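You operate a simulated robot arm through the tools that you are given. There is no shell and no other tool.

You are at the controls of a simulated robot arm. One attempt, no reset.

## Task
Swap the card in the teal stand for number 7.
Fine: loosen the silver screw first, tighten it after; the old card goes into the rack slot that is empty now.

Only the result counts: the job must be done as asked and must still hold three seconds after the hand-in. Knocking over, shifting, dropping, spilling or breaking anything else fails it.

## Robot
A 7-joint arm with a two-finger parallel gripper, fixed in place. Base frame: the origin is on the floor under the middle of its stand, x ahead of it, y to its left, z up; the work surface is at about z = 0.84. Units: m, rad, N and s.
It reaches about 1.058 m from its shoulder. Its first joint turns from -2.897 to 2.897 rad. Payload 4.4 kg.
The tool frame sits at the grasp point between the pads (the TCP): z along the fingers, y along the line on which they close. The tips reach 0.023 m beyond it. The gripper opens to 0.094 m. The fingers are 0.038 m wide and 0.01 m thick; the gripper's body (0.054 by 0.096 m) begins 0.039 m behind the TCP.
Orientation is told as [roll, pitch, yaw] about the base's x, y, z axes, in that order, counted from this pose: with the fingers straight down and closing along the base's y, the tool's x points along the base's -x, its y along +y and its z along -z.

## Interface
- The arm moves only by the tool drive_tool. Its argument "motion" is a list of rows, each an object of numbers (a shift or turn left out is 0, a gripper value left out holds the last): "hand": the opening, from 0 (shut) to 1 (fully open); "x", "y", "z": the shift along the base's x, y, z in cm; "ax", "ay", "az": the turn, a rotation vector about the base's x, y, z in rad. In form: [{"hand": .., "x": .., "y": .., "z": .., "ax": .., "ay": .., "az": ..}, ...]. A call has 1 to 20 rows; each row shifts and turns the commanded pose from where the row before left it. Each row takes 0.2 s and may step no farther than 0.05 m and 0.15 rad from the row before; otherwise, or with a gripper value out of range, the whole call is refused. A pose out of reach is approached as far as the arm can. The call stops where the force on the tool passes 40 N (or 10 N more than at its start, if that is more) or the arm is blocked; 0.2 s more then pass. Each finger travels about 0.108 m/s and halts on what it meets, pressing with about 32 N; the grip force reading is that of the motor and also rises with nothing between the fingers. The clock runs only during rows and for 0.2 s after the last one: add rows that do not move to give the fingers time. The reply holds the time, the measured pose of the TCP, the force on the tool along the base axes, the opening and the grip force, in the units named above and with some noise, with the torque about the TCP (base axes, N m) and any sound that the robot's microphone picked up.
- Cameras (640 x 400 px; columns grow to the right, rows downward): "scene" is fixed at [0.2213, 0.6609, 1.4315]; the picture's right is [-0.60, -0.80, 0.00], its down [-0.48, 0.36, -0.80] and it looks along [0.64, -0.48, -0.60] (base axes); focal length 368 px, centre (320, 200). "wrist" rides on the gripper at [0.086, 0.016, -0.074] in the tool frame; the picture's right is [-0.18, 0.98, 0.00], its down [-0.58, -0.11, -0.81] and it looks along [-0.79, -0.15, 0.59] (tool axes); focal length 243 px, centre (320, 200). There is no depth. A picture from a camera that has moved, and an enlarged one, comes with that camera's place and axes in the base frame and with its lens. The place of the scene camera against the robot may be out by one fixed shift of up to 0.018 m in any direction.
- grab_frame(camera): a new picture of that camera. It takes no simulated time.
- inspect(camera, box): a new picture of the part [left, top, right, bottom] of that camera's present view, enlarged. It takes no simulated time.
- job_done(): hands the job in; it is judged then, once.

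Nothing tells you positions but the pictures and the camera data. Unless the task says otherwise, let go and move clear before handing in.

The tools are called by a JSON object that holds its "method" and its "body". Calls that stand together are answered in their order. drive_tool: Moves the arm, as the interface text tells. Its arguments: {"type":"object","properties":{"motion":{"type":"array"}},"required":["motion"]} The other tools are called the same way: grab_frame (camera) takes a picture; inspect (camera, box) takes an enlarged picture of a part of a camera's view; job_done () hands the job in.

At the start:

```text
clock: 0.0
eef_pos: [0.4226, 0.3515, 1.2136]
tcp_rot: [0.0, 0.0, -0.001]
force: [-0.3, -0.1, 0.0]
ft_torque: [0.0, -0.04, 0.0]
finger_gap: 0.094
grasp_force: 0.2
```

scene: 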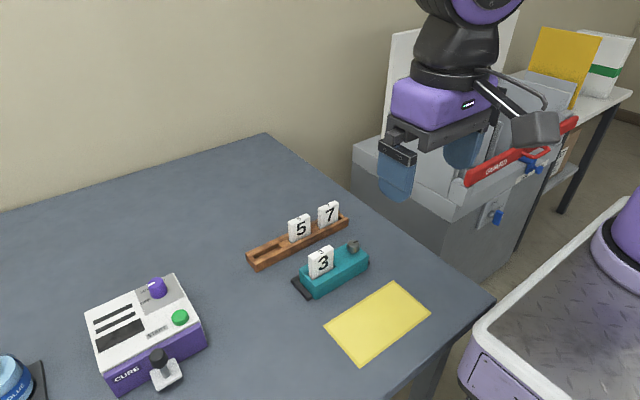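
wrist: 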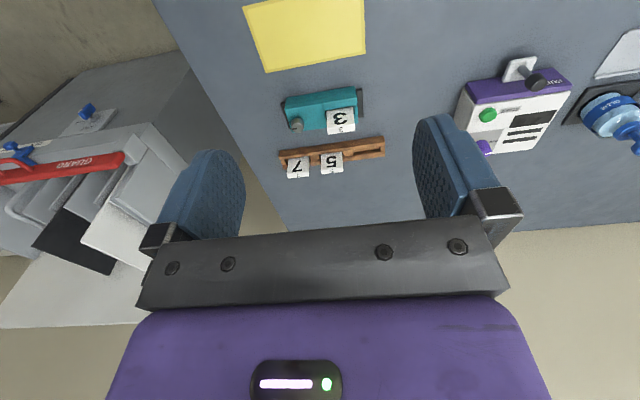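

The scene shows a teal stand holding card 3, with a wooden rack behind it holding cards 5 and 7 and one empty slot. I'll enlarge both views to find the screw, the slots and the cards.

{"method": "inspect", "body": {"camera": "scene", "box": [230, 190, 390, 310]}}

{"method": "inspect", "body": {"camera": "wrist", "box": [260, 70, 420, 190]}}

```text
3.33 times, centred on (310, 250) of scene
camera zoom: at [0.2213, 0.6609, 1.4315], right [-0.6, -0.8, 0.0], down [-0.48, 0.36, -0.8], along [0.64, -0.48, -0.6], focal length 1226 px, centre (353, 33)
```

zoom: 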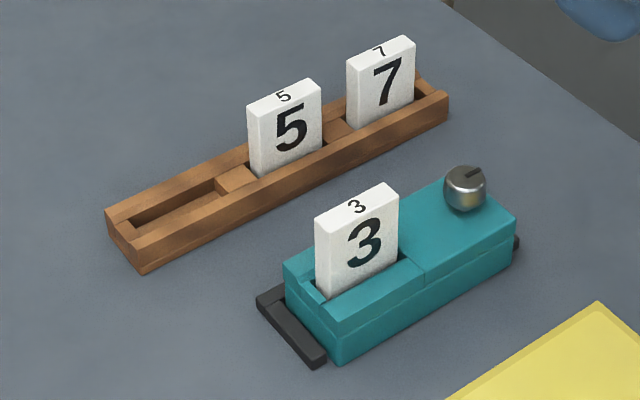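

```text
3.33 times, centred on (340, 130) of wrist
camera zoom: at [0.3368, 0.367, 1.2881], right [0.18, 0.98, 0.0], down [0.58, -0.11, 0.81], along [0.79, -0.15, -0.59], focal length 809 px, centre (253, 433)
```

zoom: 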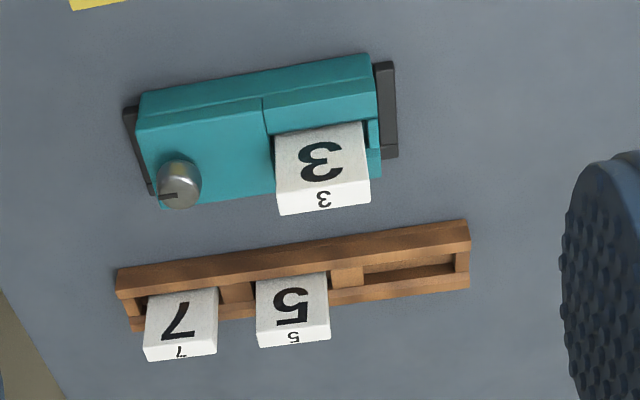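

Cards 3, 5 and 7 read clearly, and the empty rack slot is at the far +y end. From the wrist view, the stand is roughly at x≈0.61, y≈0.27–0.36, and the rack at x≈0.75. I'll bring the wrist camera closer to measure more accurately.

{"method": "drive_tool", "body": {"motion": [{"x": 2, "y": -1, "z": -2.8, "hand": 1}, {"x": 2, "y": -1, "z": -2.8}, {"x": 2, "y": -1, "z": -2.8}, {"x": 2, "y": -1, "z": -2.8}, {}, {}]}}

```text
clock: 1.4
eef_pos: [0.502, 0.3121, 1.103]
tcp_rot: [0.001, -0.002, 0.001]
force: [1.3, -0.3, -0.2]
ft_torque: [0.0, -0.01, 0.0]
finger_gap: 0.0942
grasp_force: 0.1
```

The arm is now nearer the stand and well above it. I'll take close-up pictures to triangulate.

{"method": "grab_frame", "body": {"camera": "wrist"}}

{"method": "inspect", "body": {"camera": "wrist", "box": [200, 40, 440, 190]}}

```text
taken
camera wrist: at [0.4158, 0.3272, 1.1763], right [0.18, 0.98, 0.0], down [0.58, -0.11, 0.81], along [0.79, -0.15, -0.59], focal length 243 px, centre (320, 200)
```

wrist: 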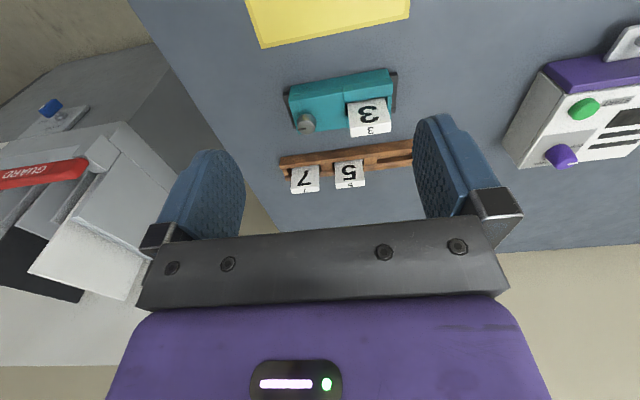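

```text
2.67 times, centred on (320, 115) of wrist
camera zoom: at [0.4158, 0.3272, 1.1763], right [0.18, 0.98, 0.0], down [0.58, -0.11, 0.81], along [0.79, -0.15, -0.59], focal length 647 px, centre (320, 427)
```

zoom: 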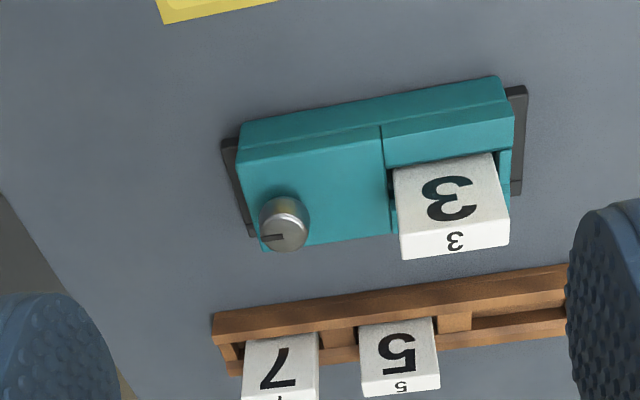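

The stand, screw and rack are all in view. I'll tilt the tool so the wrist camera looks almost straight down, which will give better horizontal positions and the yaw.

{"method": "drive_tool", "body": {"motion": [{"x": 2, "y": 1, "ay": 0.15}, {"x": 2, "y": 1, "ay": 0.15}, {"x": 2, "y": 1, "ay": 0.15}, {"x": 1, "ay": 0.15}, {}, {}]}}

{"method": "grab_frame", "body": {"camera": "wrist"}}

```text
clock: 2.8
eef_pos: [0.5751, 0.3419, 1.1026]
tcp_rot: [0.0, 0.599, 0.0]
force: [0.0, -0.2, 0.0]
ft_torque: [0.0, 0.01, -0.01]
finger_gap: 0.0939
grasp_force: 0.0
```

```text
taken
camera wrist: at [0.5448, 0.3572, 1.2124], right [0.15, 0.98, -0.1], down [0.94, -0.11, 0.34], along [0.32, -0.15, -0.94], focal length 243 px, centre (320, 200)
```

wrist: 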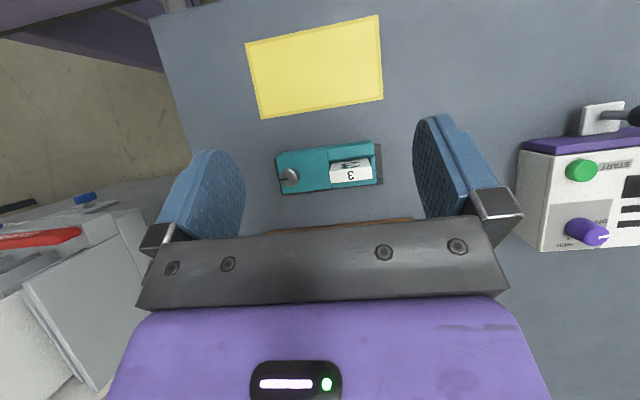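

{"method": "inspect", "body": {"camera": "wrist", "box": [250, 125, 410, 225]}}

```text
4.00 times, centred on (330, 175) of wrist
camera zoom: at [0.5448, 0.3572, 1.2124], right [0.15, 0.98, -0.1], down [0.94, -0.11, 0.34], along [0.32, -0.15, -0.94], focal length 970 px, centre (280, 300)
```

zoom: 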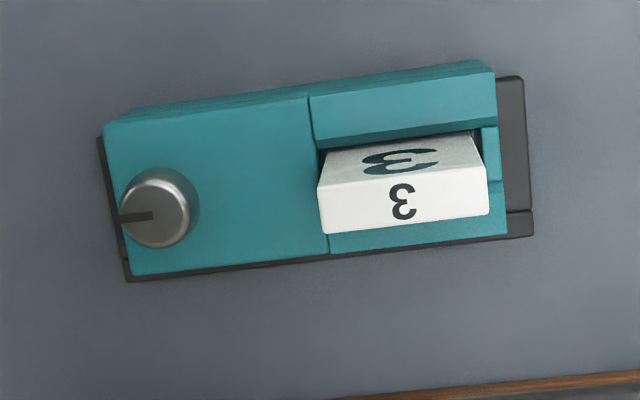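

From the two views I get the knob top at about (0.616, 0.270, 0.905), the card 3 top at about (0.615, 0.353, 0.929) and the stand top at z≈0.877. The stand is almost square to the base axes. Next I'll look over the rack the same way.

{"method": "drive_tool", "body": {"motion": [{"x": 4}, {"x": 4}, {"x": 4}, {}, {}]}}

{"method": "inspect", "body": {"camera": "wrist", "box": [240, 90, 440, 225]}}

```text
clock: 4.0
eef_pos: [0.695, 0.3432, 1.1038]
tcp_rot: [0.002, 0.6, 0.001]
force: [-0.4, -0.4, -0.3]
ft_torque: [0.04, -0.03, -0.01]
finger_gap: 0.0941
grasp_force: 0.0
```

```text
2.96 times, centred on (340, 158) of wrist
camera zoom: at [0.6663, 0.3588, 1.214], right [0.15, 0.98, -0.1], down [0.94, -0.11, 0.34], along [0.32, -0.15, -0.94], focal length 719 px, centre (261, 326)
```

zoom: 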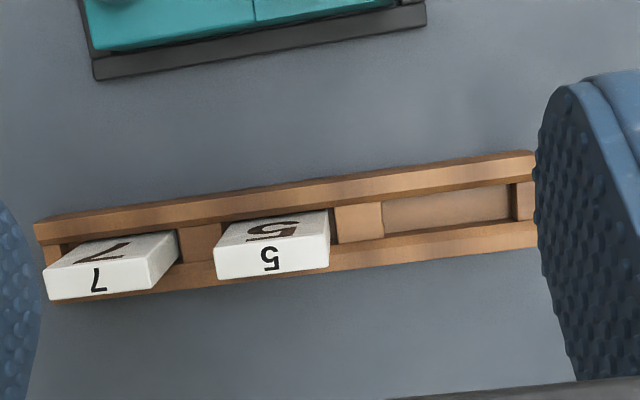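

I need sharper detail on the rack edges to measure its height. I'll enlarge this view further, then move slightly in y to see the empty slot without the finger in front.

{"method": "inspect", "body": {"camera": "wrist", "box": [245, 150, 345, 212]}}

{"method": "drive_tool", "body": {"motion": [{"y": 3}, {"y": 3}, {}, {}]}}

{"method": "inspect", "body": {"camera": "wrist", "box": [250, 120, 410, 220]}}

```text
6.40 times, centred on (295, 181) of wrist
camera zoom: at [0.6663, 0.3588, 1.214], right [0.15, 0.98, -0.1], down [0.94, -0.11, 0.34], along [0.32, -0.15, -0.94], focal length 1553 px, centre (480, 322)
```

zoom: 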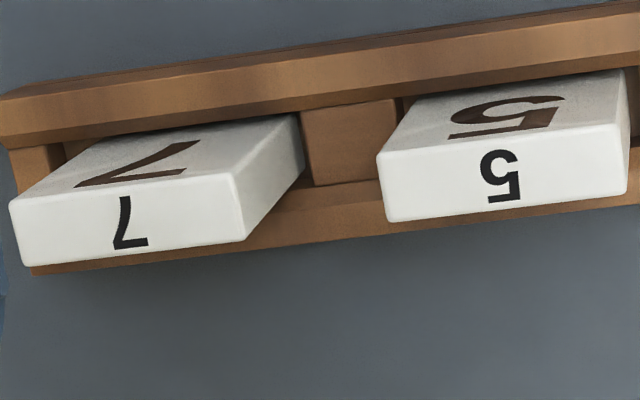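

```text
clock: 5.0
eef_pos: [0.6921, 0.404, 1.1042]
tcp_rot: [0.0, 0.6, 0.0]
force: [0.1, 0.3, -0.1]
ft_torque: [0.0, -0.01, 0.01]
finger_gap: 0.0941
grasp_force: 0.0
```

```text
4.00 times, centred on (330, 170) of wrist
camera zoom: at [0.663, 0.4186, 1.2138], right [0.15, 0.98, -0.1], down [0.94, -0.11, 0.34], along [0.32, -0.15, -0.94], focal length 970 px, centre (280, 320)
```

zoom: 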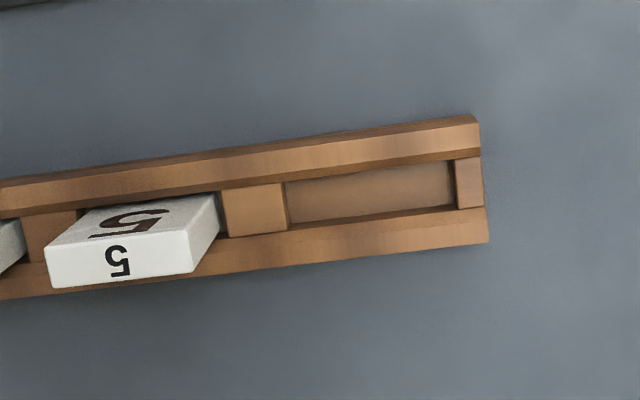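

The empty slot is clear in this view. I'll enlarge it further to get its exact edges.

{"method": "inspect", "body": {"camera": "wrist", "box": [300, 140, 380, 190]}}

{"method": "inspect", "body": {"camera": "scene", "box": [240, 195, 360, 275]}}

```text
8.00 times, centred on (340, 165) of wrist
camera zoom: at [0.663, 0.4186, 1.2138], right [0.15, 0.98, -0.1], down [0.94, -0.11, 0.34], along [0.32, -0.15, -0.94], focal length 1941 px, centre (160, 480)
```

zoom: 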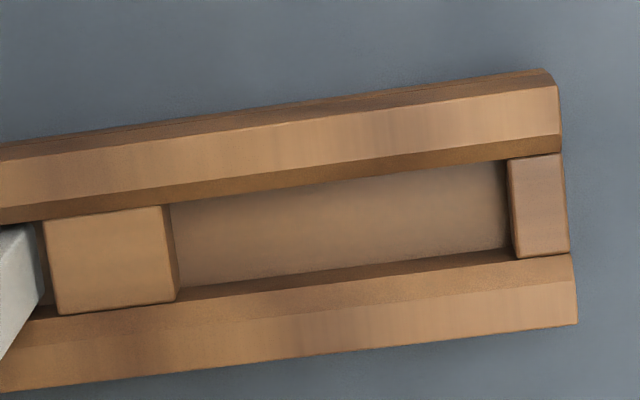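

```text
5.00 times, centred on (300, 235) of scene
camera zoom: at [0.2213, 0.6609, 1.4315], right [-0.6, -0.8, 0.0], down [-0.48, 0.36, -0.8], along [0.64, -0.48, -0.6], focal length 1840 px, centre (420, 25)
```

zoom: 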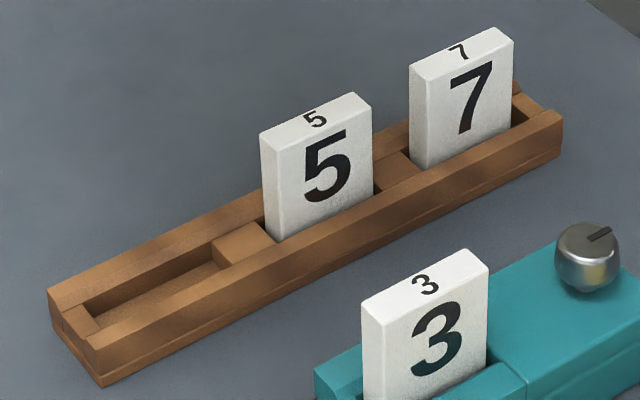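

The rack is square to the axes: rail top z≈0.87, centre line x≈0.739. The empty slot is at y≈0.40, card 5 at y≈0.32 and card 7 at y≈0.24 with its top at z≈0.91. Now I'll straighten the tool above the screw, part-close the fingers and pre-turn clockwise so there is room to turn counter-clockwise.

{"method": "drive_tool", "body": {"motion": [{"x": -1.9, "y": -3.35, "z": -1, "ay": -0.15, "hand": 0.55}, {"x": -1.9, "y": -3.35, "z": -1, "ay": -0.15}, {"x": -1.9, "y": -3.35, "z": -1, "ay": -0.15}, {"x": -1.9, "y": -3.35, "z": -1, "ay": -0.15}, {}, {}]}}

{"method": "inspect", "body": {"camera": "wrist", "box": [200, 60, 440, 210]}}

```text
clock: 6.4
eef_pos: [0.619, 0.2689, 1.0616]
tcp_rot: [0.001, -0.001, -0.001]
force: [-1.6, 0.3, -0.1]
ft_torque: [-0.02, -0.02, -0.04]
finger_gap: 0.0518
grasp_force: 0.0
```

```text
2.67 times, centred on (320, 135) of wrist
camera zoom: at [0.5323, 0.285, 1.1357], right [0.18, 0.98, 0.0], down [0.58, -0.11, 0.81], along [0.79, -0.15, -0.59], focal length 647 px, centre (320, 373)
```

zoom: 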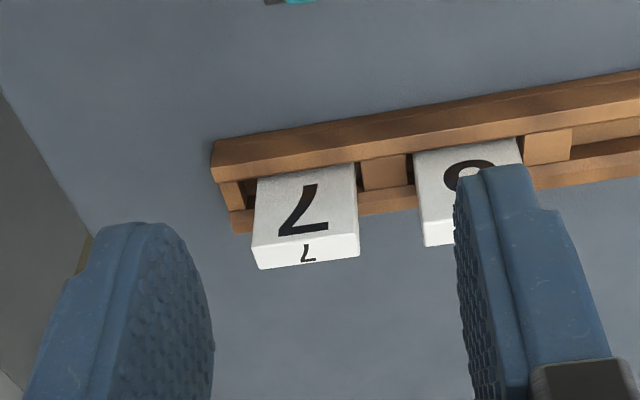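

The fingers are now over the screw area. I'll pre-turn about −1.35 rad while lowering to a safe height, then check how the knob is centred.

{"method": "drive_tool", "body": {"motion": [{"z": -0.8, "az": -0.15}, {"z": -0.8, "az": -0.15}, {"z": -0.8, "az": -0.15}, {"z": -0.8, "az": -0.15}, {"z": -0.8, "az": -0.15}, {"z": -0.8, "az": -0.15}, {"z": -0.8, "az": -0.15}, {"az": -0.15}, {"az": -0.15}, {}, {}]}}

{"method": "grab_frame", "body": {"camera": "wrist"}}

{"method": "grab_frame", "body": {"camera": "scene"}}

```text
clock: 8.8
eef_pos: [0.617, 0.2686, 1.0049]
tcp_rot: [0.0, 0.001, -1.35]
force: [-0.3, -0.2, 0.4]
ft_torque: [0.0, 0.0, -0.02]
finger_gap: 0.0518
grasp_force: 0.1
```

```text
taken
camera wrist: at [0.614, 0.3551, 1.0799], right [1.0, 0.04, 0.0], down [0.02, -0.59, 0.81], along [0.03, -0.81, -0.59], focal length 243 px, centre (320, 200)
```

wrist: 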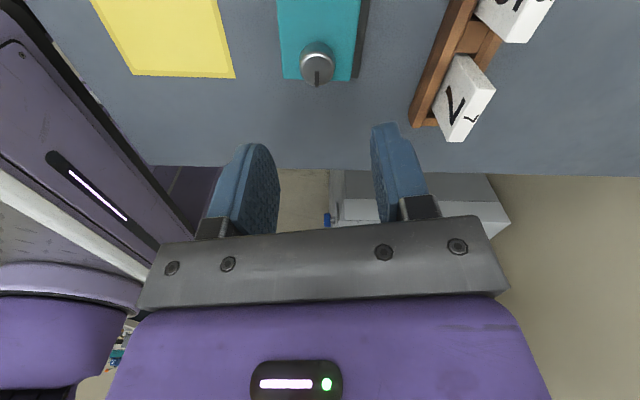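

```text
taken
```

scene: 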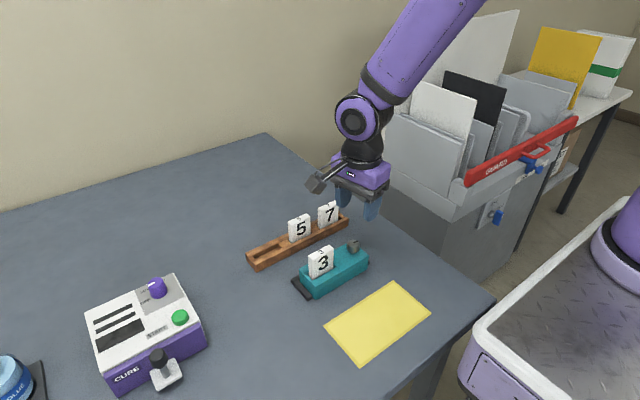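

The pre-turn reached −1.35 rad. I'll enlarge this view to refine the knob position.

{"method": "inspect", "body": {"camera": "wrist", "box": [270, 20, 370, 100]}}

```text
5.00 times, centred on (320, 60) of wrist
camera zoom: at [0.614, 0.3551, 1.0799], right [1.0, 0.04, 0.0], down [0.02, -0.59, 0.81], along [0.03, -0.81, -0.59], focal length 1213 px, centre (320, 900)
```

zoom: 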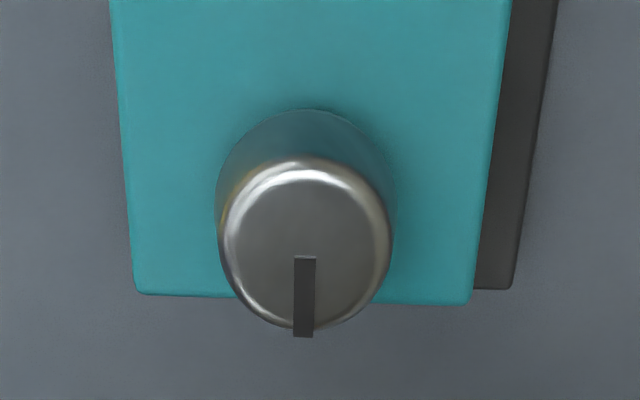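

The knob centre comes out at about (0.615, 0.271), with its mark pointing along −y. I'll shift −2 mm in x and +2.5 mm in y, lower to z≈0.95 and check the centring.

{"method": "drive_tool", "body": {"motion": [{"x": -0.2, "y": 0.25, "z": -1.8}, {"z": -1.8}, {"z": -1.8}, {}, {}]}}

{"method": "grab_frame", "body": {"camera": "wrist"}}

{"method": "inspect", "body": {"camera": "wrist", "box": [256, 70, 384, 150]}}

```text
clock: 10.0
eef_pos: [0.6156, 0.27, 0.9516]
tcp_rot: [0.0, 0.0, -1.349]
force: [-0.3, -0.1, 0.2]
ft_torque: [0.0, -0.01, 0.02]
finger_gap: 0.0515
grasp_force: 0.0
```

```text
taken
camera wrist: at [0.6121, 0.357, 1.0261], right [1.0, 0.04, 0.0], down [0.02, -0.59, 0.81], along [0.03, -0.81, -0.59], focal length 243 px, centre (320, 200)
```

wrist: 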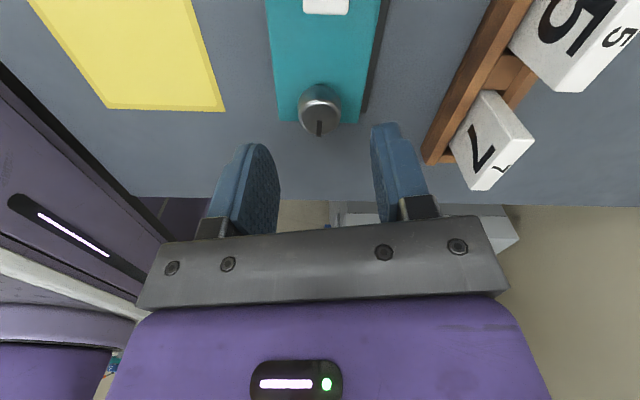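

```text
5.00 times, centred on (320, 110) of wrist
camera zoom: at [0.6121, 0.357, 1.0261], right [1.0, 0.04, 0.0], down [0.02, -0.59, 0.81], along [0.03, -0.81, -0.59], focal length 1213 px, centre (320, 650)
```

zoom: 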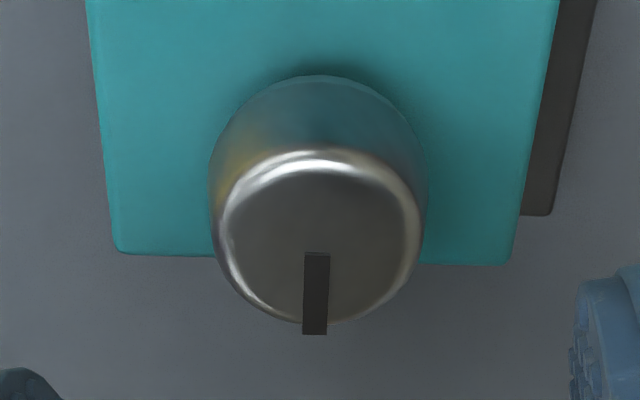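

In x the knob is now centred on the tool axis. I'll rotate to yaw 0 at this height to check y the same way, and on to +1.35 to test the wrist's range.

{"method": "drive_tool", "body": {"motion": [{"az": 0.15}, {"az": 0.15}, {"az": 0.15}, {"az": 0.15}, {"az": 0.15}, {"az": 0.15}, {"az": 0.15}, {"az": 0.15}, {"az": 0.15}, {}, {}]}}

{"method": "inspect", "body": {"camera": "wrist", "box": [256, 70, 384, 150]}}

{"method": "drive_tool", "body": {"motion": [{"az": 0.15}, {"az": 0.15}, {"az": 0.15}, {"az": 0.15}, {"az": 0.15}, {"az": 0.15}, {"az": 0.15}, {"az": 0.15}, {"az": 0.15}, {}, {}]}}

{"method": "inspect", "body": {"camera": "wrist", "box": [256, 70, 384, 150]}}

```text
clock: 12.4
eef_pos: [0.6163, 0.2709, 0.9518]
tcp_rot: [0.001, 0.0, 0.002]
force: [0.3, 0.1, 0.1]
ft_torque: [-0.01, 0.01, 0.03]
finger_gap: 0.0516
grasp_force: 0.0
```

```text
5.00 times, centred on (320, 110) of wrist
camera zoom: at [0.529, 0.2859, 1.0268], right [0.18, 0.98, 0.0], down [0.58, -0.11, 0.81], along [0.79, -0.15, -0.59], focal length 1213 px, centre (320, 650)
```

zoom: 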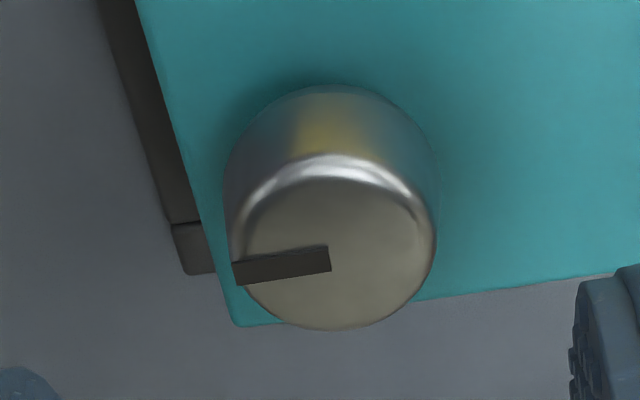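

```text
clock: 14.8
eef_pos: [0.6154, 0.2705, 0.9526]
tcp_rot: [0.0, -0.001, 1.353]
force: [0.4, 0.2, 0.3]
ft_torque: [-0.03, 0.02, 0.02]
finger_gap: 0.0517
grasp_force: 0.0
```

```text
5.00 times, centred on (320, 110) of wrist
camera zoom: at [0.5801, 0.1887, 1.0265], right [-0.92, 0.39, 0.0], down [0.23, 0.54, 0.81], along [0.32, 0.74, -0.59], focal length 1213 px, centre (320, 650)
```

zoom: 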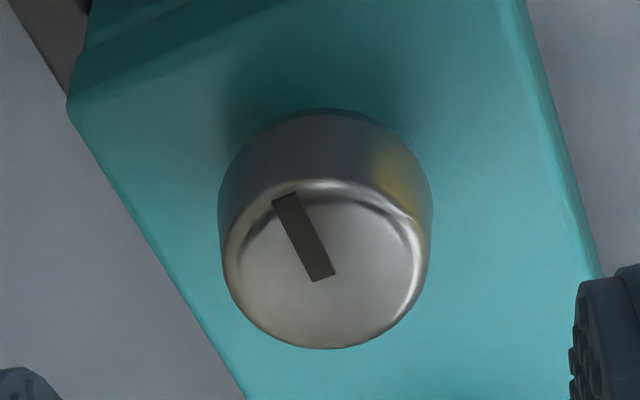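

At yaw 0 the knob sits 1.4 mm further in +y, and the +1.35 view agrees. I'll apply that correction, turn back to −1.35 and then lower so the fingertips are just above the stand top.

{"method": "drive_tool", "body": {"motion": [{"y": 0.145, "az": -0.15}, {"az": -0.15}, {"az": -0.15}, {"az": -0.15}, {"az": -0.15}, {"az": -0.15}, {"az": -0.15}, {"az": -0.15}, {"az": -0.15}, {"az": -0.15}, {"az": -0.15}, {"az": -0.15}, {"az": -0.15}, {"az": -0.15}, {"az": -0.15}, {"az": -0.15}, {"az": -0.15}, {"az": -0.15}, {}]}}

{"method": "drive_tool", "body": {"motion": [{"z": -1.5}, {"z": -1.5}, {"z": -1}, {"z": -0.6}, {}, {}]}}

{"method": "grab_frame", "body": {"camera": "wrist"}}

{"method": "inspect", "body": {"camera": "scene", "box": [260, 160, 420, 300]}}

```text
clock: 18.8
eef_pos: [0.6144, 0.2715, 0.9521]
tcp_rot: [0.0, -0.002, -1.35]
force: [1.1, -0.1, -0.3]
ft_torque: [-0.02, 0.02, 0.03]
finger_gap: 0.0518
grasp_force: 0.1
```

```text
clock: 20.2
eef_pos: [0.6145, 0.2696, 0.9064]
tcp_rot: [-0.001, 0.0, -1.348]
force: [0.0, -0.3, -0.5]
ft_torque: [-0.04, 0.0, 0.03]
finger_gap: 0.052
grasp_force: 0.1
```

```text
taken
camera wrist: at [0.6113, 0.358, 0.9803], right [1.0, 0.04, 0.0], down [0.02, -0.59, 0.81], along [0.03, -0.81, -0.59], focal length 243 px, centre (320, 200)
```

wrist: 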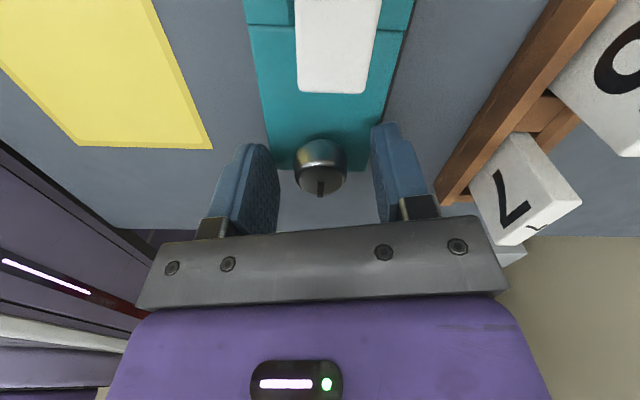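

```text
2.86 times, centred on (340, 230) of scene
camera zoom: at [0.2213, 0.6609, 1.4315], right [-0.6, -0.8, 0.0], down [-0.48, 0.36, -0.8], along [0.64, -0.48, -0.6], focal length 1051 px, centre (263, 114)
```

zoom: 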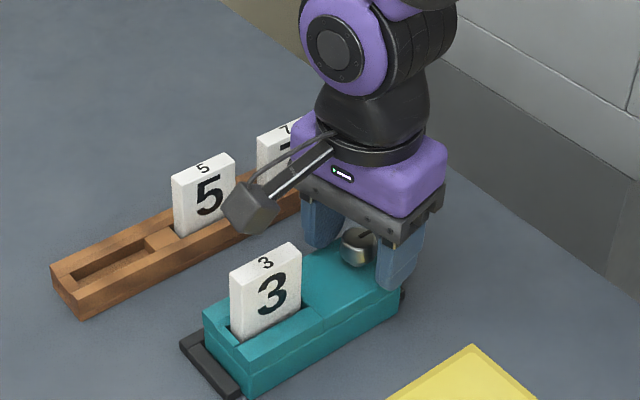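

The fingers straddle the knob with the card and stand clear. I'll close on the knob gradually.

{"method": "drive_tool", "body": {"motion": [{"hand": 0.45}, {"hand": 0.38}, {"hand": 0.32}, {"hand": 0.28}, {"hand": 0.25}, {"hand": 0.2}, {"hand": 0.1}, {"hand": 0.0}, {}]}}

{"method": "inspect", "body": {"camera": "wrist", "box": [220, 60, 420, 220]}}

```text
clock: 22.2
eef_pos: [0.6149, 0.2708, 0.9072]
tcp_rot: [0.0, 0.0, -1.349]
force: [1.9, 1.0, 1.6]
ft_torque: [0.02, -0.03, -0.01]
finger_gap: 0.0259
grasp_force: 32.0
```

```text
2.50 times, centred on (320, 140) of wrist
camera zoom: at [0.6114, 0.3581, 0.9804], right [1.0, 0.04, 0.0], down [0.02, -0.59, 0.81], along [0.03, -0.81, -0.59], focal length 606 px, centre (320, 350)
```

zoom: 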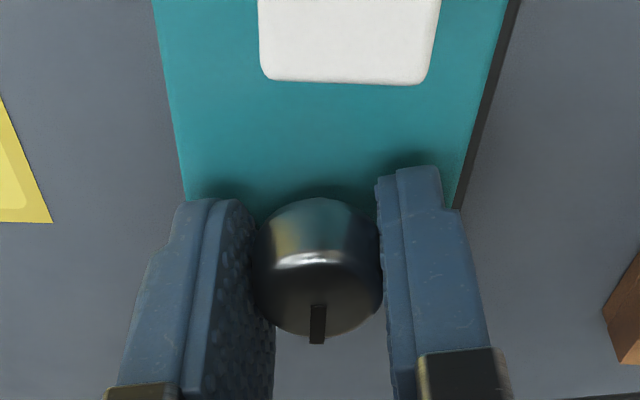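

The knob is gripped: the gap is 26 mm and side forces are small. I'll turn counter-clockwise in small steps and watch the torque and sound.

{"method": "drive_tool", "body": {"motion": [{"az": 0.1}, {"az": 0.1}, {"az": 0.1}, {}]}}

{"method": "inspect", "body": {"camera": "wrist", "box": [220, 60, 420, 220]}}

```text
clock: 23.2
eef_pos: [0.615, 0.2709, 0.9071]
tcp_rot: [0.0, 0.0, -1.047]
force: [-3.0, 0.6, 2.3]
ft_torque: [0.13, 0.15, 0.01]
finger_gap: 0.0255
grasp_force: 32.1
```

```text
2.50 times, centred on (320, 140) of wrist
camera zoom: at [0.5858, 0.3533, 0.9803], right [0.94, 0.33, 0.0], down [0.2, -0.56, 0.81], along [0.27, -0.76, -0.59], focal length 606 px, centre (320, 350)
```

zoom: 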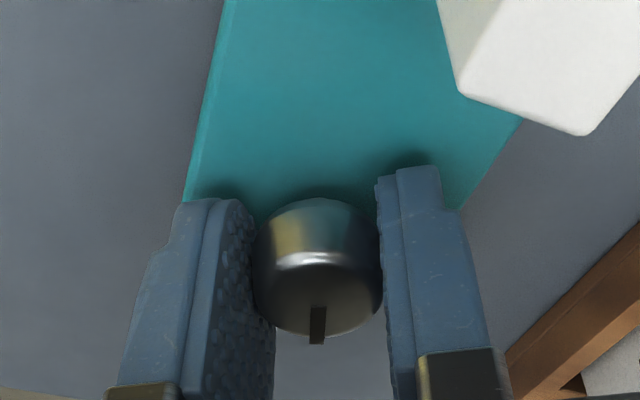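

The knob turns with the gripper and the stand stays put. I'll keep turning counter-clockwise.

{"method": "drive_tool", "body": {"motion": [{"az": 0.13}, {"az": 0.13}, {"az": 0.13}, {"az": 0.13}, {"az": 0.13}, {"az": 0.13}, {"az": 0.13}, {"az": 0.13}, {}]}}

{"method": "inspect", "body": {"camera": "scene", "box": [260, 160, 420, 300]}}

```text
clock: 25.2
eef_pos: [0.6155, 0.2715, 0.9061]
tcp_rot: [0.002, 0.0, -0.009]
force: [4.9, -1.2, 7.4]
ft_torque: [0.01, 0.0, -0.06]
finger_gap: 0.0258
grasp_force: 32.0
```

```text
2.86 times, centred on (340, 230) of scene
camera zoom: at [0.2213, 0.6609, 1.4315], right [-0.6, -0.8, 0.0], down [-0.48, 0.36, -0.8], along [0.64, -0.48, -0.6], focal length 1051 px, centre (263, 114)
```

zoom: 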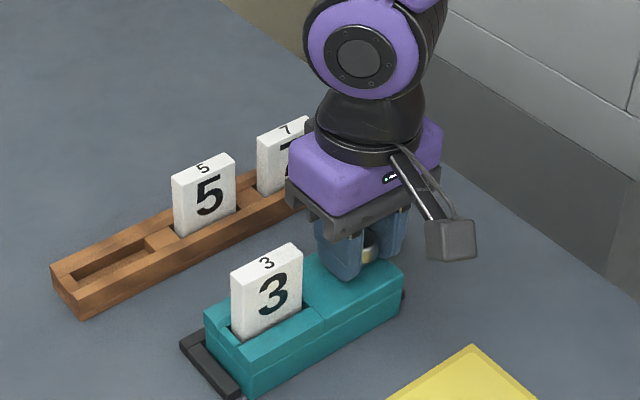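

The screw seems to rise slightly as it loosens, with an upward force of 7 N on the tool. I'll keep turning and follow with a small rise.

{"method": "drive_tool", "body": {"motion": [{"az": 0.13, "z": 0.03}, {"az": 0.13, "z": 0.02}, {"az": 0.13, "z": 0.02}, {"az": 0.13, "z": 0.02}, {"az": 0.13, "z": 0.02}, {}]}}

{"method": "inspect", "body": {"camera": "wrist", "box": [220, 60, 420, 220]}}

```text
clock: 26.6
eef_pos: [0.6147, 0.2715, 0.907]
tcp_rot: [0.0, 0.001, 0.643]
force: [-3.1, 8.4, -0.6]
ft_torque: [0.26, 0.02, -0.18]
finger_gap: 0.0255
grasp_force: 31.9
```

```text
2.50 times, centred on (320, 140) of wrist
camera zoom: at [0.5351, 0.2325, 0.9812], right [-0.44, 0.9, 0.0], down [0.53, 0.26, 0.81], along [0.72, 0.36, -0.59], focal length 606 px, centre (320, 350)
```

zoom: 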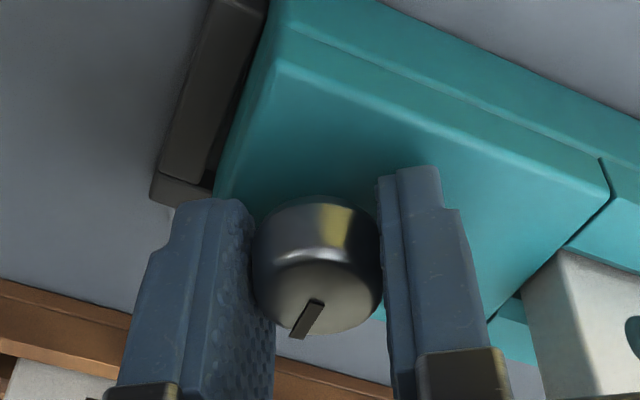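

The mark now lags the gripper by about 0.3 rad and the torque has risen. The screw has reached a stop after roughly 95° of turning. I'll release, rise and look at the stand.

{"method": "drive_tool", "body": {"motion": [{"hand": 0.1}, {"hand": 0.3}, {"hand": 0.5}, {}, {"z": 2}, {"z": 3}, {"z": 4}, {}]}}

{"method": "inspect", "body": {"camera": "scene", "box": [270, 220, 390, 310]}}

{"method": "inspect", "body": {"camera": "wrist", "box": [230, 10, 430, 140]}}

```text
clock: 28.4
eef_pos: [0.6145, 0.2716, 0.9967]
tcp_rot: [0.001, 0.0, 0.641]
force: [0.3, -0.3, 0.6]
ft_torque: [-0.01, 0.04, 0.0]
finger_gap: 0.0471
grasp_force: 0.1
```

```text
4.44 times, centred on (330, 265) of scene
camera zoom: at [0.2213, 0.6609, 1.4315], right [-0.6, -0.8, 0.0], down [-0.48, 0.36, -0.8], along [0.64, -0.48, -0.6], focal length 1635 px, centre (276, -89)
```

zoom: 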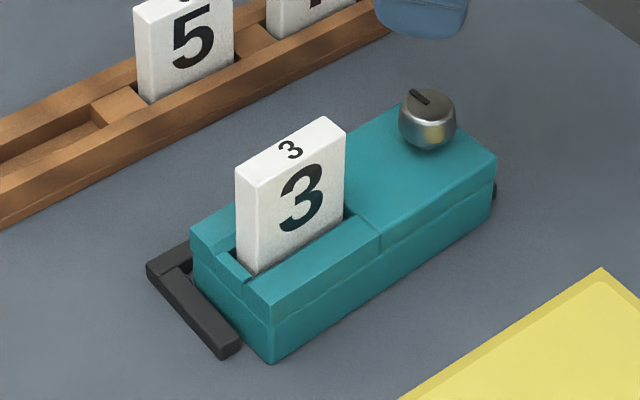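

```text
3.08 times, centred on (330, 75) of wrist
camera zoom: at [0.5355, 0.2332, 1.071], right [-0.44, 0.9, 0.0], down [0.53, 0.26, 0.81], along [0.72, 0.35, -0.59], focal length 746 px, centre (289, 585)
```

zoom: 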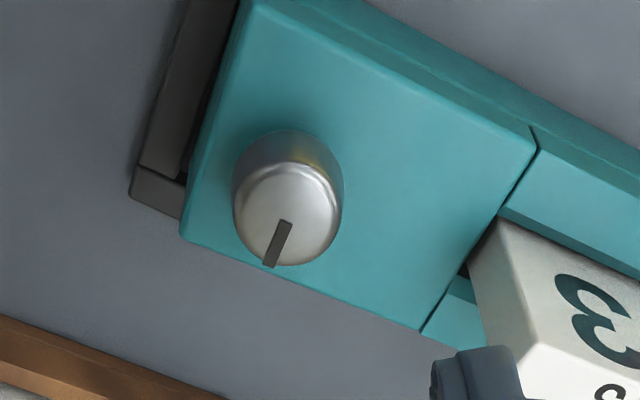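

The mark has turned about 90° to point along +x, so the screw looks fully loosened. Next is card 3: I'll rotate so the fingers close along x, across the card faces, and move above it.

{"method": "drive_tool", "body": {"motion": [{"z": 1, "az": -0.1475, "hand": 0.65}, {"y": 0.6, "az": -0.1475}, {"y": 0.6, "az": -0.1475}, {"y": 0.6, "az": -0.1475}, {"y": 0.6, "az": -0.1475}, {"y": 0.6, "az": -0.1475}, {"y": 0.6, "az": -0.1475}, {"y": 0.6, "az": -0.1475}, {"y": 0.6, "az": -0.1475}, {"y": 0.6, "az": -0.1475}, {"y": 0.6, "az": -0.1475}, {"y": 0.6, "az": -0.1475}, {"y": 0.6, "az": -0.1475}, {"y": 0.6, "az": -0.1475}, {"y": 0.35, "az": -0.1475}, {}, {}]}}

{"method": "grab_frame", "body": {"camera": "wrist"}}

{"method": "inspect", "body": {"camera": "wrist", "box": [220, 20, 420, 145]}}

```text
clock: 32.0
eef_pos: [0.6158, 0.3528, 1.0075]
tcp_rot: [0.002, 0.0, -1.573]
force: [-0.5, 0.3, -0.2]
ft_torque: [-0.04, 0.01, 0.01]
finger_gap: 0.0608
grasp_force: 0.2
```

```text
taken
camera wrist: at [0.6324, 0.4389, 1.0816], right [0.98, -0.19, 0.0], down [-0.11, -0.58, 0.81], along [-0.15, -0.79, -0.59], focal length 243 px, centre (320, 200)
```

wrist: 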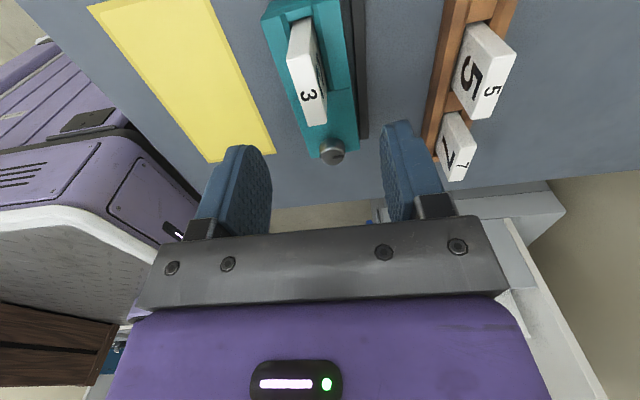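

```text
3.20 times, centred on (320, 82) of wrist
camera zoom: at [0.6324, 0.4389, 1.0816], right [0.98, -0.19, 0.0], down [-0.11, -0.58, 0.81], along [-0.15, -0.79, -0.59], focal length 776 px, centre (320, 576)
```

zoom: 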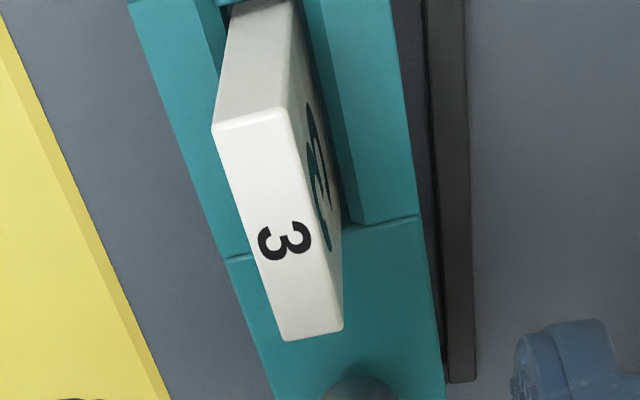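

This view suggests the stand may have turned slightly when the screw hit its stop. I'll use the untouched rack in the same picture as a reference, and check the scene view too.

{"method": "inspect", "body": {"camera": "wrist", "box": [400, 0, 560, 190]}}

{"method": "inspect", "body": {"camera": "scene", "box": [230, 190, 390, 310]}}

```text
2.11 times, centred on (480, 95) of wrist
camera zoom: at [0.6324, 0.4389, 1.0816], right [0.98, -0.19, 0.0], down [-0.11, -0.58, 0.81], along [-0.15, -0.79, -0.59], focal length 511 px, centre (-17, 421)
```

zoom: 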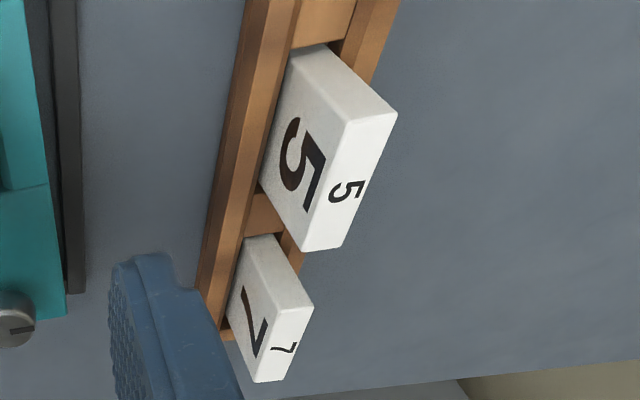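

```text
3.33 times, centred on (310, 250) of scene
camera zoom: at [0.2213, 0.6609, 1.4315], right [-0.6, -0.8, 0.0], down [-0.48, 0.36, -0.8], along [0.64, -0.48, -0.6], focal length 1226 px, centre (353, 33)
```

zoom: 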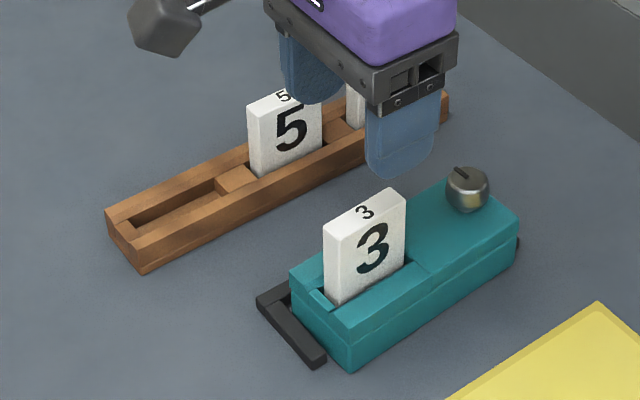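

Against the scene view, the black nest has not moved. The teal stand has pivoted about 0.04 rad counter-clockwise in it, so card 3 is now centred near (0.6085, 0.352) and slightly turned. I'll align to the card as it is now and lower for a check; I'll square the stand against its nest later.

{"method": "drive_tool", "body": {"motion": [{"x": -0.7, "az": 0.045}, {"z": -2}, {"z": -1.5}, {}, {}]}}

{"method": "grab_frame", "body": {"camera": "wrist"}}

{"method": "inspect", "body": {"camera": "wrist", "box": [230, 50, 420, 170]}}

```text
clock: 33.2
eef_pos: [0.6081, 0.3536, 0.9733]
tcp_rot: [0.001, 0.001, -1.525]
force: [-0.2, 0.2, 0.8]
ft_torque: [-0.02, -0.02, 0.01]
finger_gap: 0.0611
grasp_force: 0.0
```

```text
taken
camera wrist: at [0.6211, 0.4397, 1.0469], right [0.99, -0.14, 0.0], down [-0.08, -0.59, 0.81], along [-0.11, -0.8, -0.59], focal length 243 px, centre (320, 200)
```

wrist: 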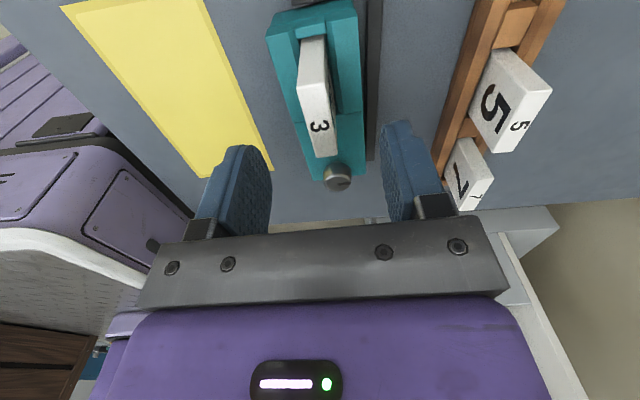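

```text
3.33 times, centred on (325, 110) of wrist
camera zoom: at [0.6211, 0.4397, 1.0469], right [0.99, -0.14, 0.0], down [-0.08, -0.59, 0.81], along [-0.11, -0.8, -0.59], focal length 809 px, centre (303, 500)
```

zoom: 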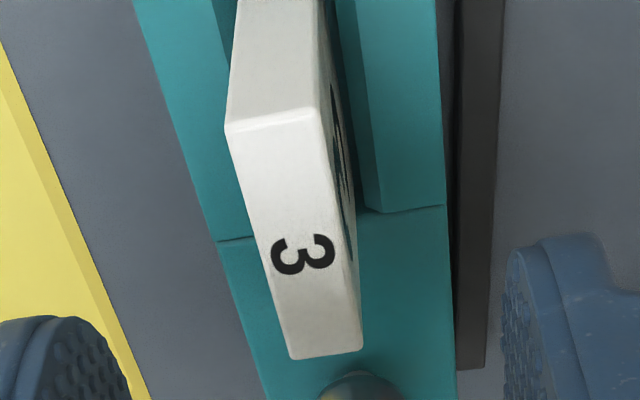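

The fingers are centred on the card to within 1 mm in x. I'll lower until the tips are just above the stand top.

{"method": "drive_tool", "body": {"motion": [{"z": -2}, {"z": -2}, {"z": -1.5}, {"z": -1}, {}, {}]}}

{"method": "grab_frame", "body": {"camera": "wrist"}}

{"method": "inspect", "body": {"camera": "scene", "box": [260, 180, 400, 300]}}

```text
clock: 34.6
eef_pos: [0.6087, 0.3533, 0.907]
tcp_rot: [0.0, -0.002, -1.526]
force: [0.7, -0.5, -0.1]
ft_torque: [0.0, -0.01, 0.02]
finger_gap: 0.0611
grasp_force: 0.1
```

```text
taken
camera wrist: at [0.6213, 0.4404, 0.9812], right [0.99, -0.14, 0.0], down [-0.08, -0.59, 0.81], along [-0.11, -0.8, -0.59], focal length 243 px, centre (320, 200)
```

wrist: 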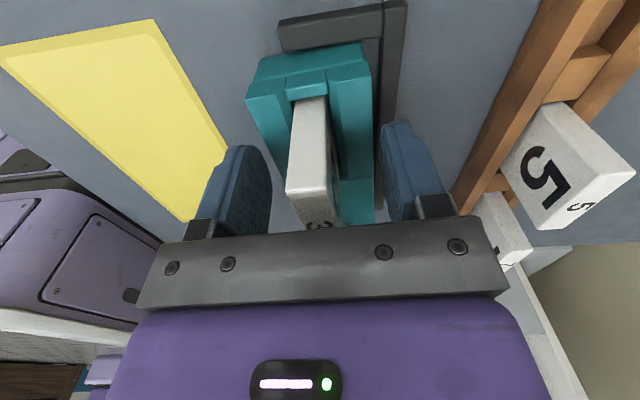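

```text
3.33 times, centred on (330, 240) of scene
camera zoom: at [0.2213, 0.6609, 1.4315], right [-0.6, -0.8, 0.0], down [-0.48, 0.36, -0.8], along [0.64, -0.48, -0.6], focal length 1226 px, centre (287, 67)
```

zoom: 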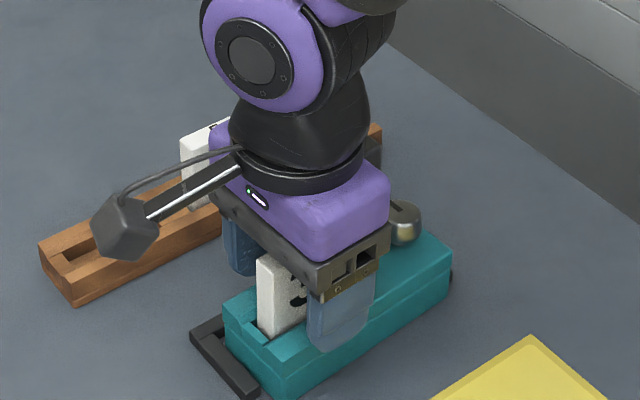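

The fingers straddle the card just above the stand with no contact. I'll close on the card.

{"method": "drive_tool", "body": {"motion": [{"hand": 0.5}, {"hand": 0.4}, {"hand": 0.3}, {"hand": 0.24}, {"hand": 0.2}, {"hand": 0.17}, {"hand": 0.14}, {"hand": 0.08}, {"hand": 0}, {}]}}

{"method": "grab_frame", "body": {"camera": "wrist"}}

```text
clock: 36.8
eef_pos: [0.6109, 0.3543, 0.9063]
tcp_rot: [0.0, -0.001, -1.525]
force: [0.2, 0.1, 0.7]
ft_torque: [-0.01, -0.03, -0.02]
finger_gap: 0.0145
grasp_force: 32.5
```

```text
taken
camera wrist: at [0.6213, 0.4404, 0.9812], right [0.99, -0.14, 0.0], down [-0.08, -0.59, 0.81], along [-0.11, -0.8, -0.59], focal length 243 px, centre (320, 200)
```

wrist: 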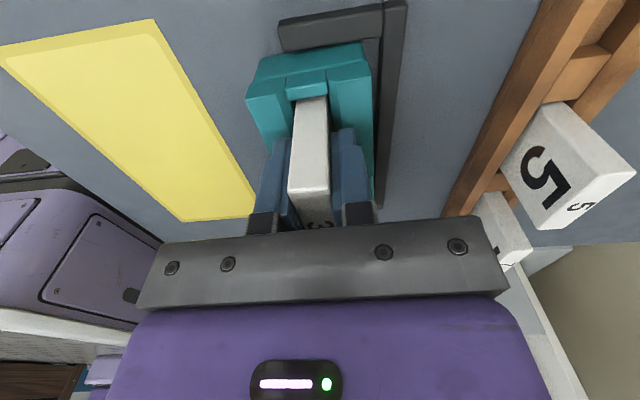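

Card 3 is gripped with a 14.5 mm gap and no side load. I'll lift it gently and watch for resistance.

{"method": "drive_tool", "body": {"motion": [{"z": 0.3}, {"z": 0.5}, {"z": 0.7}, {}]}}

{"method": "grab_frame", "body": {"camera": "wrist"}}

{"method": "inspect", "body": {"camera": "scene", "box": [260, 180, 400, 300]}}

```text
clock: 37.8
eef_pos: [0.6095, 0.3528, 0.9223]
tcp_rot: [0.001, 0.0, -1.525]
force: [0.2, 0.0, -0.5]
ft_torque: [0.01, -0.01, -0.01]
finger_gap: 0.0144
grasp_force: 31.4
```

```text
taken
camera wrist: at [0.6209, 0.4396, 0.9964], right [0.99, -0.14, 0.0], down [-0.08, -0.59, 0.81], along [-0.11, -0.8, -0.59], focal length 243 px, centre (320, 200)
```

wrist: 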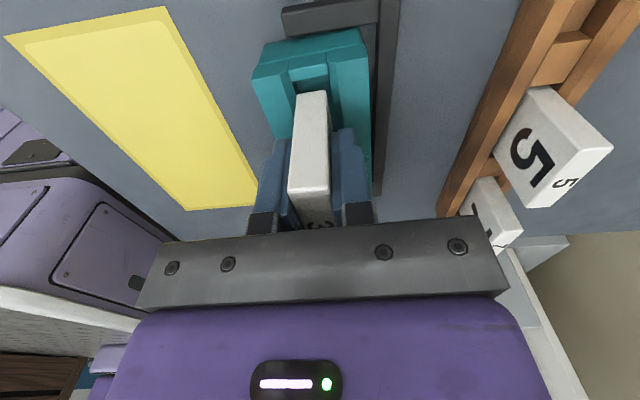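

```text
3.33 times, centred on (330, 240) of scene
camera zoom: at [0.2213, 0.6609, 1.4315], right [-0.6, -0.8, 0.0], down [-0.48, 0.36, -0.8], along [0.64, -0.48, -0.6], focal length 1226 px, centre (287, 67)
```

zoom: 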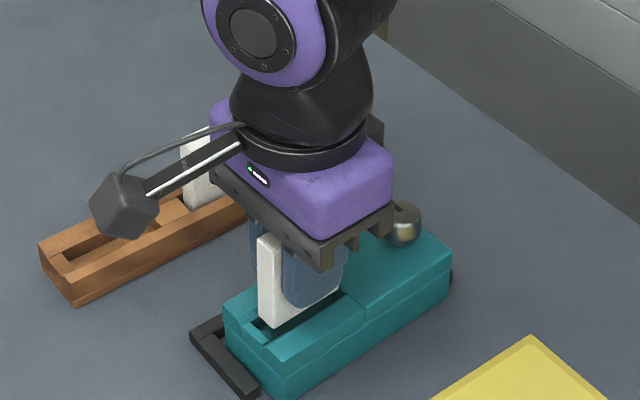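

The card lifts out freely and the stand does not move. I'll raise it clear, square the yaw and carry it above the empty rack slot.

{"method": "drive_tool", "body": {"motion": [{"z": 2}, {"z": 3}, {"z": 3}, {"z": 2}, {"x": 2, "y": 2.4, "az": -0.045}, {"x": 3.5, "y": 2.4}, {"x": 4}, {"x": 3.4}, {}, {}]}}

{"method": "grab_frame", "body": {"camera": "wrist"}}

{"method": "inspect", "body": {"camera": "scene", "box": [230, 130, 410, 300]}}

```text
clock: 40.0
eef_pos: [0.7364, 0.3985, 1.0245]
tcp_rot: [0.0, 0.001, -1.571]
force: [0.3, 0.1, -0.4]
ft_torque: [0.02, 0.0, 0.0]
finger_gap: 0.0143
grasp_force: 31.8
```

```text
taken
camera wrist: at [0.753, 0.4847, 1.0981], right [0.98, -0.18, 0.0], down [-0.11, -0.58, 0.81], along [-0.15, -0.79, -0.59], focal length 243 px, centre (320, 200)
```

wrist: 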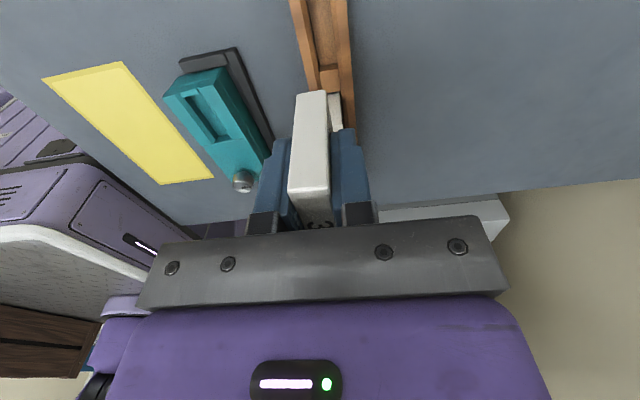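

```text
2.35 times, centred on (320, 215) of scene
camera zoom: at [0.2213, 0.6609, 1.4315], right [-0.6, -0.8, 0.0], down [-0.48, 0.36, -0.8], along [0.64, -0.48, -0.6], focal length 866 px, centre (320, 165)
```

zoom: 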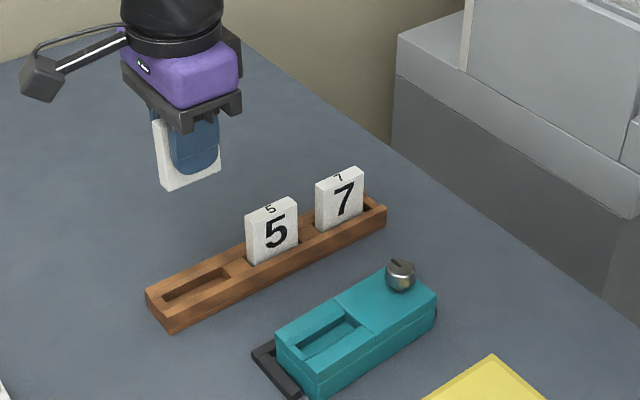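

The card is held above the empty slot. I'll enlarge the view to check how it lines up with the slot.

{"method": "inspect", "body": {"camera": "wrist", "box": [240, 0, 400, 120]}}

{"method": "inspect", "body": {"camera": "wrist", "box": [260, 80, 370, 240]}}

```text
3.33 times, centred on (320, 60) of wrist
camera zoom: at [0.753, 0.4847, 1.0981], right [0.98, -0.18, 0.0], down [-0.11, -0.58, 0.81], along [-0.15, -0.79, -0.59], focal length 809 px, centre (320, 667)
```

zoom: 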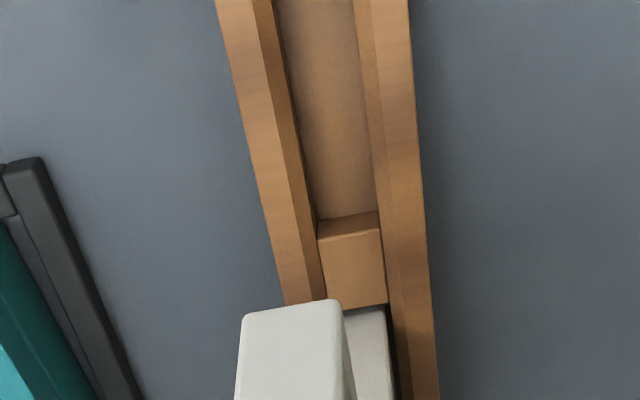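

```text
2.50 times, centred on (315, 160) of wrist
camera zoom: at [0.753, 0.4847, 1.0981], right [0.98, -0.18, 0.0], down [-0.11, -0.58, 0.81], along [-0.15, -0.79, -0.59], focal length 606 px, centre (332, 300)
```

zoom: 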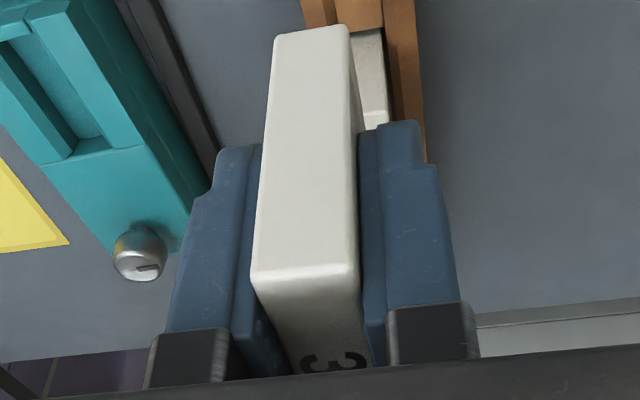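

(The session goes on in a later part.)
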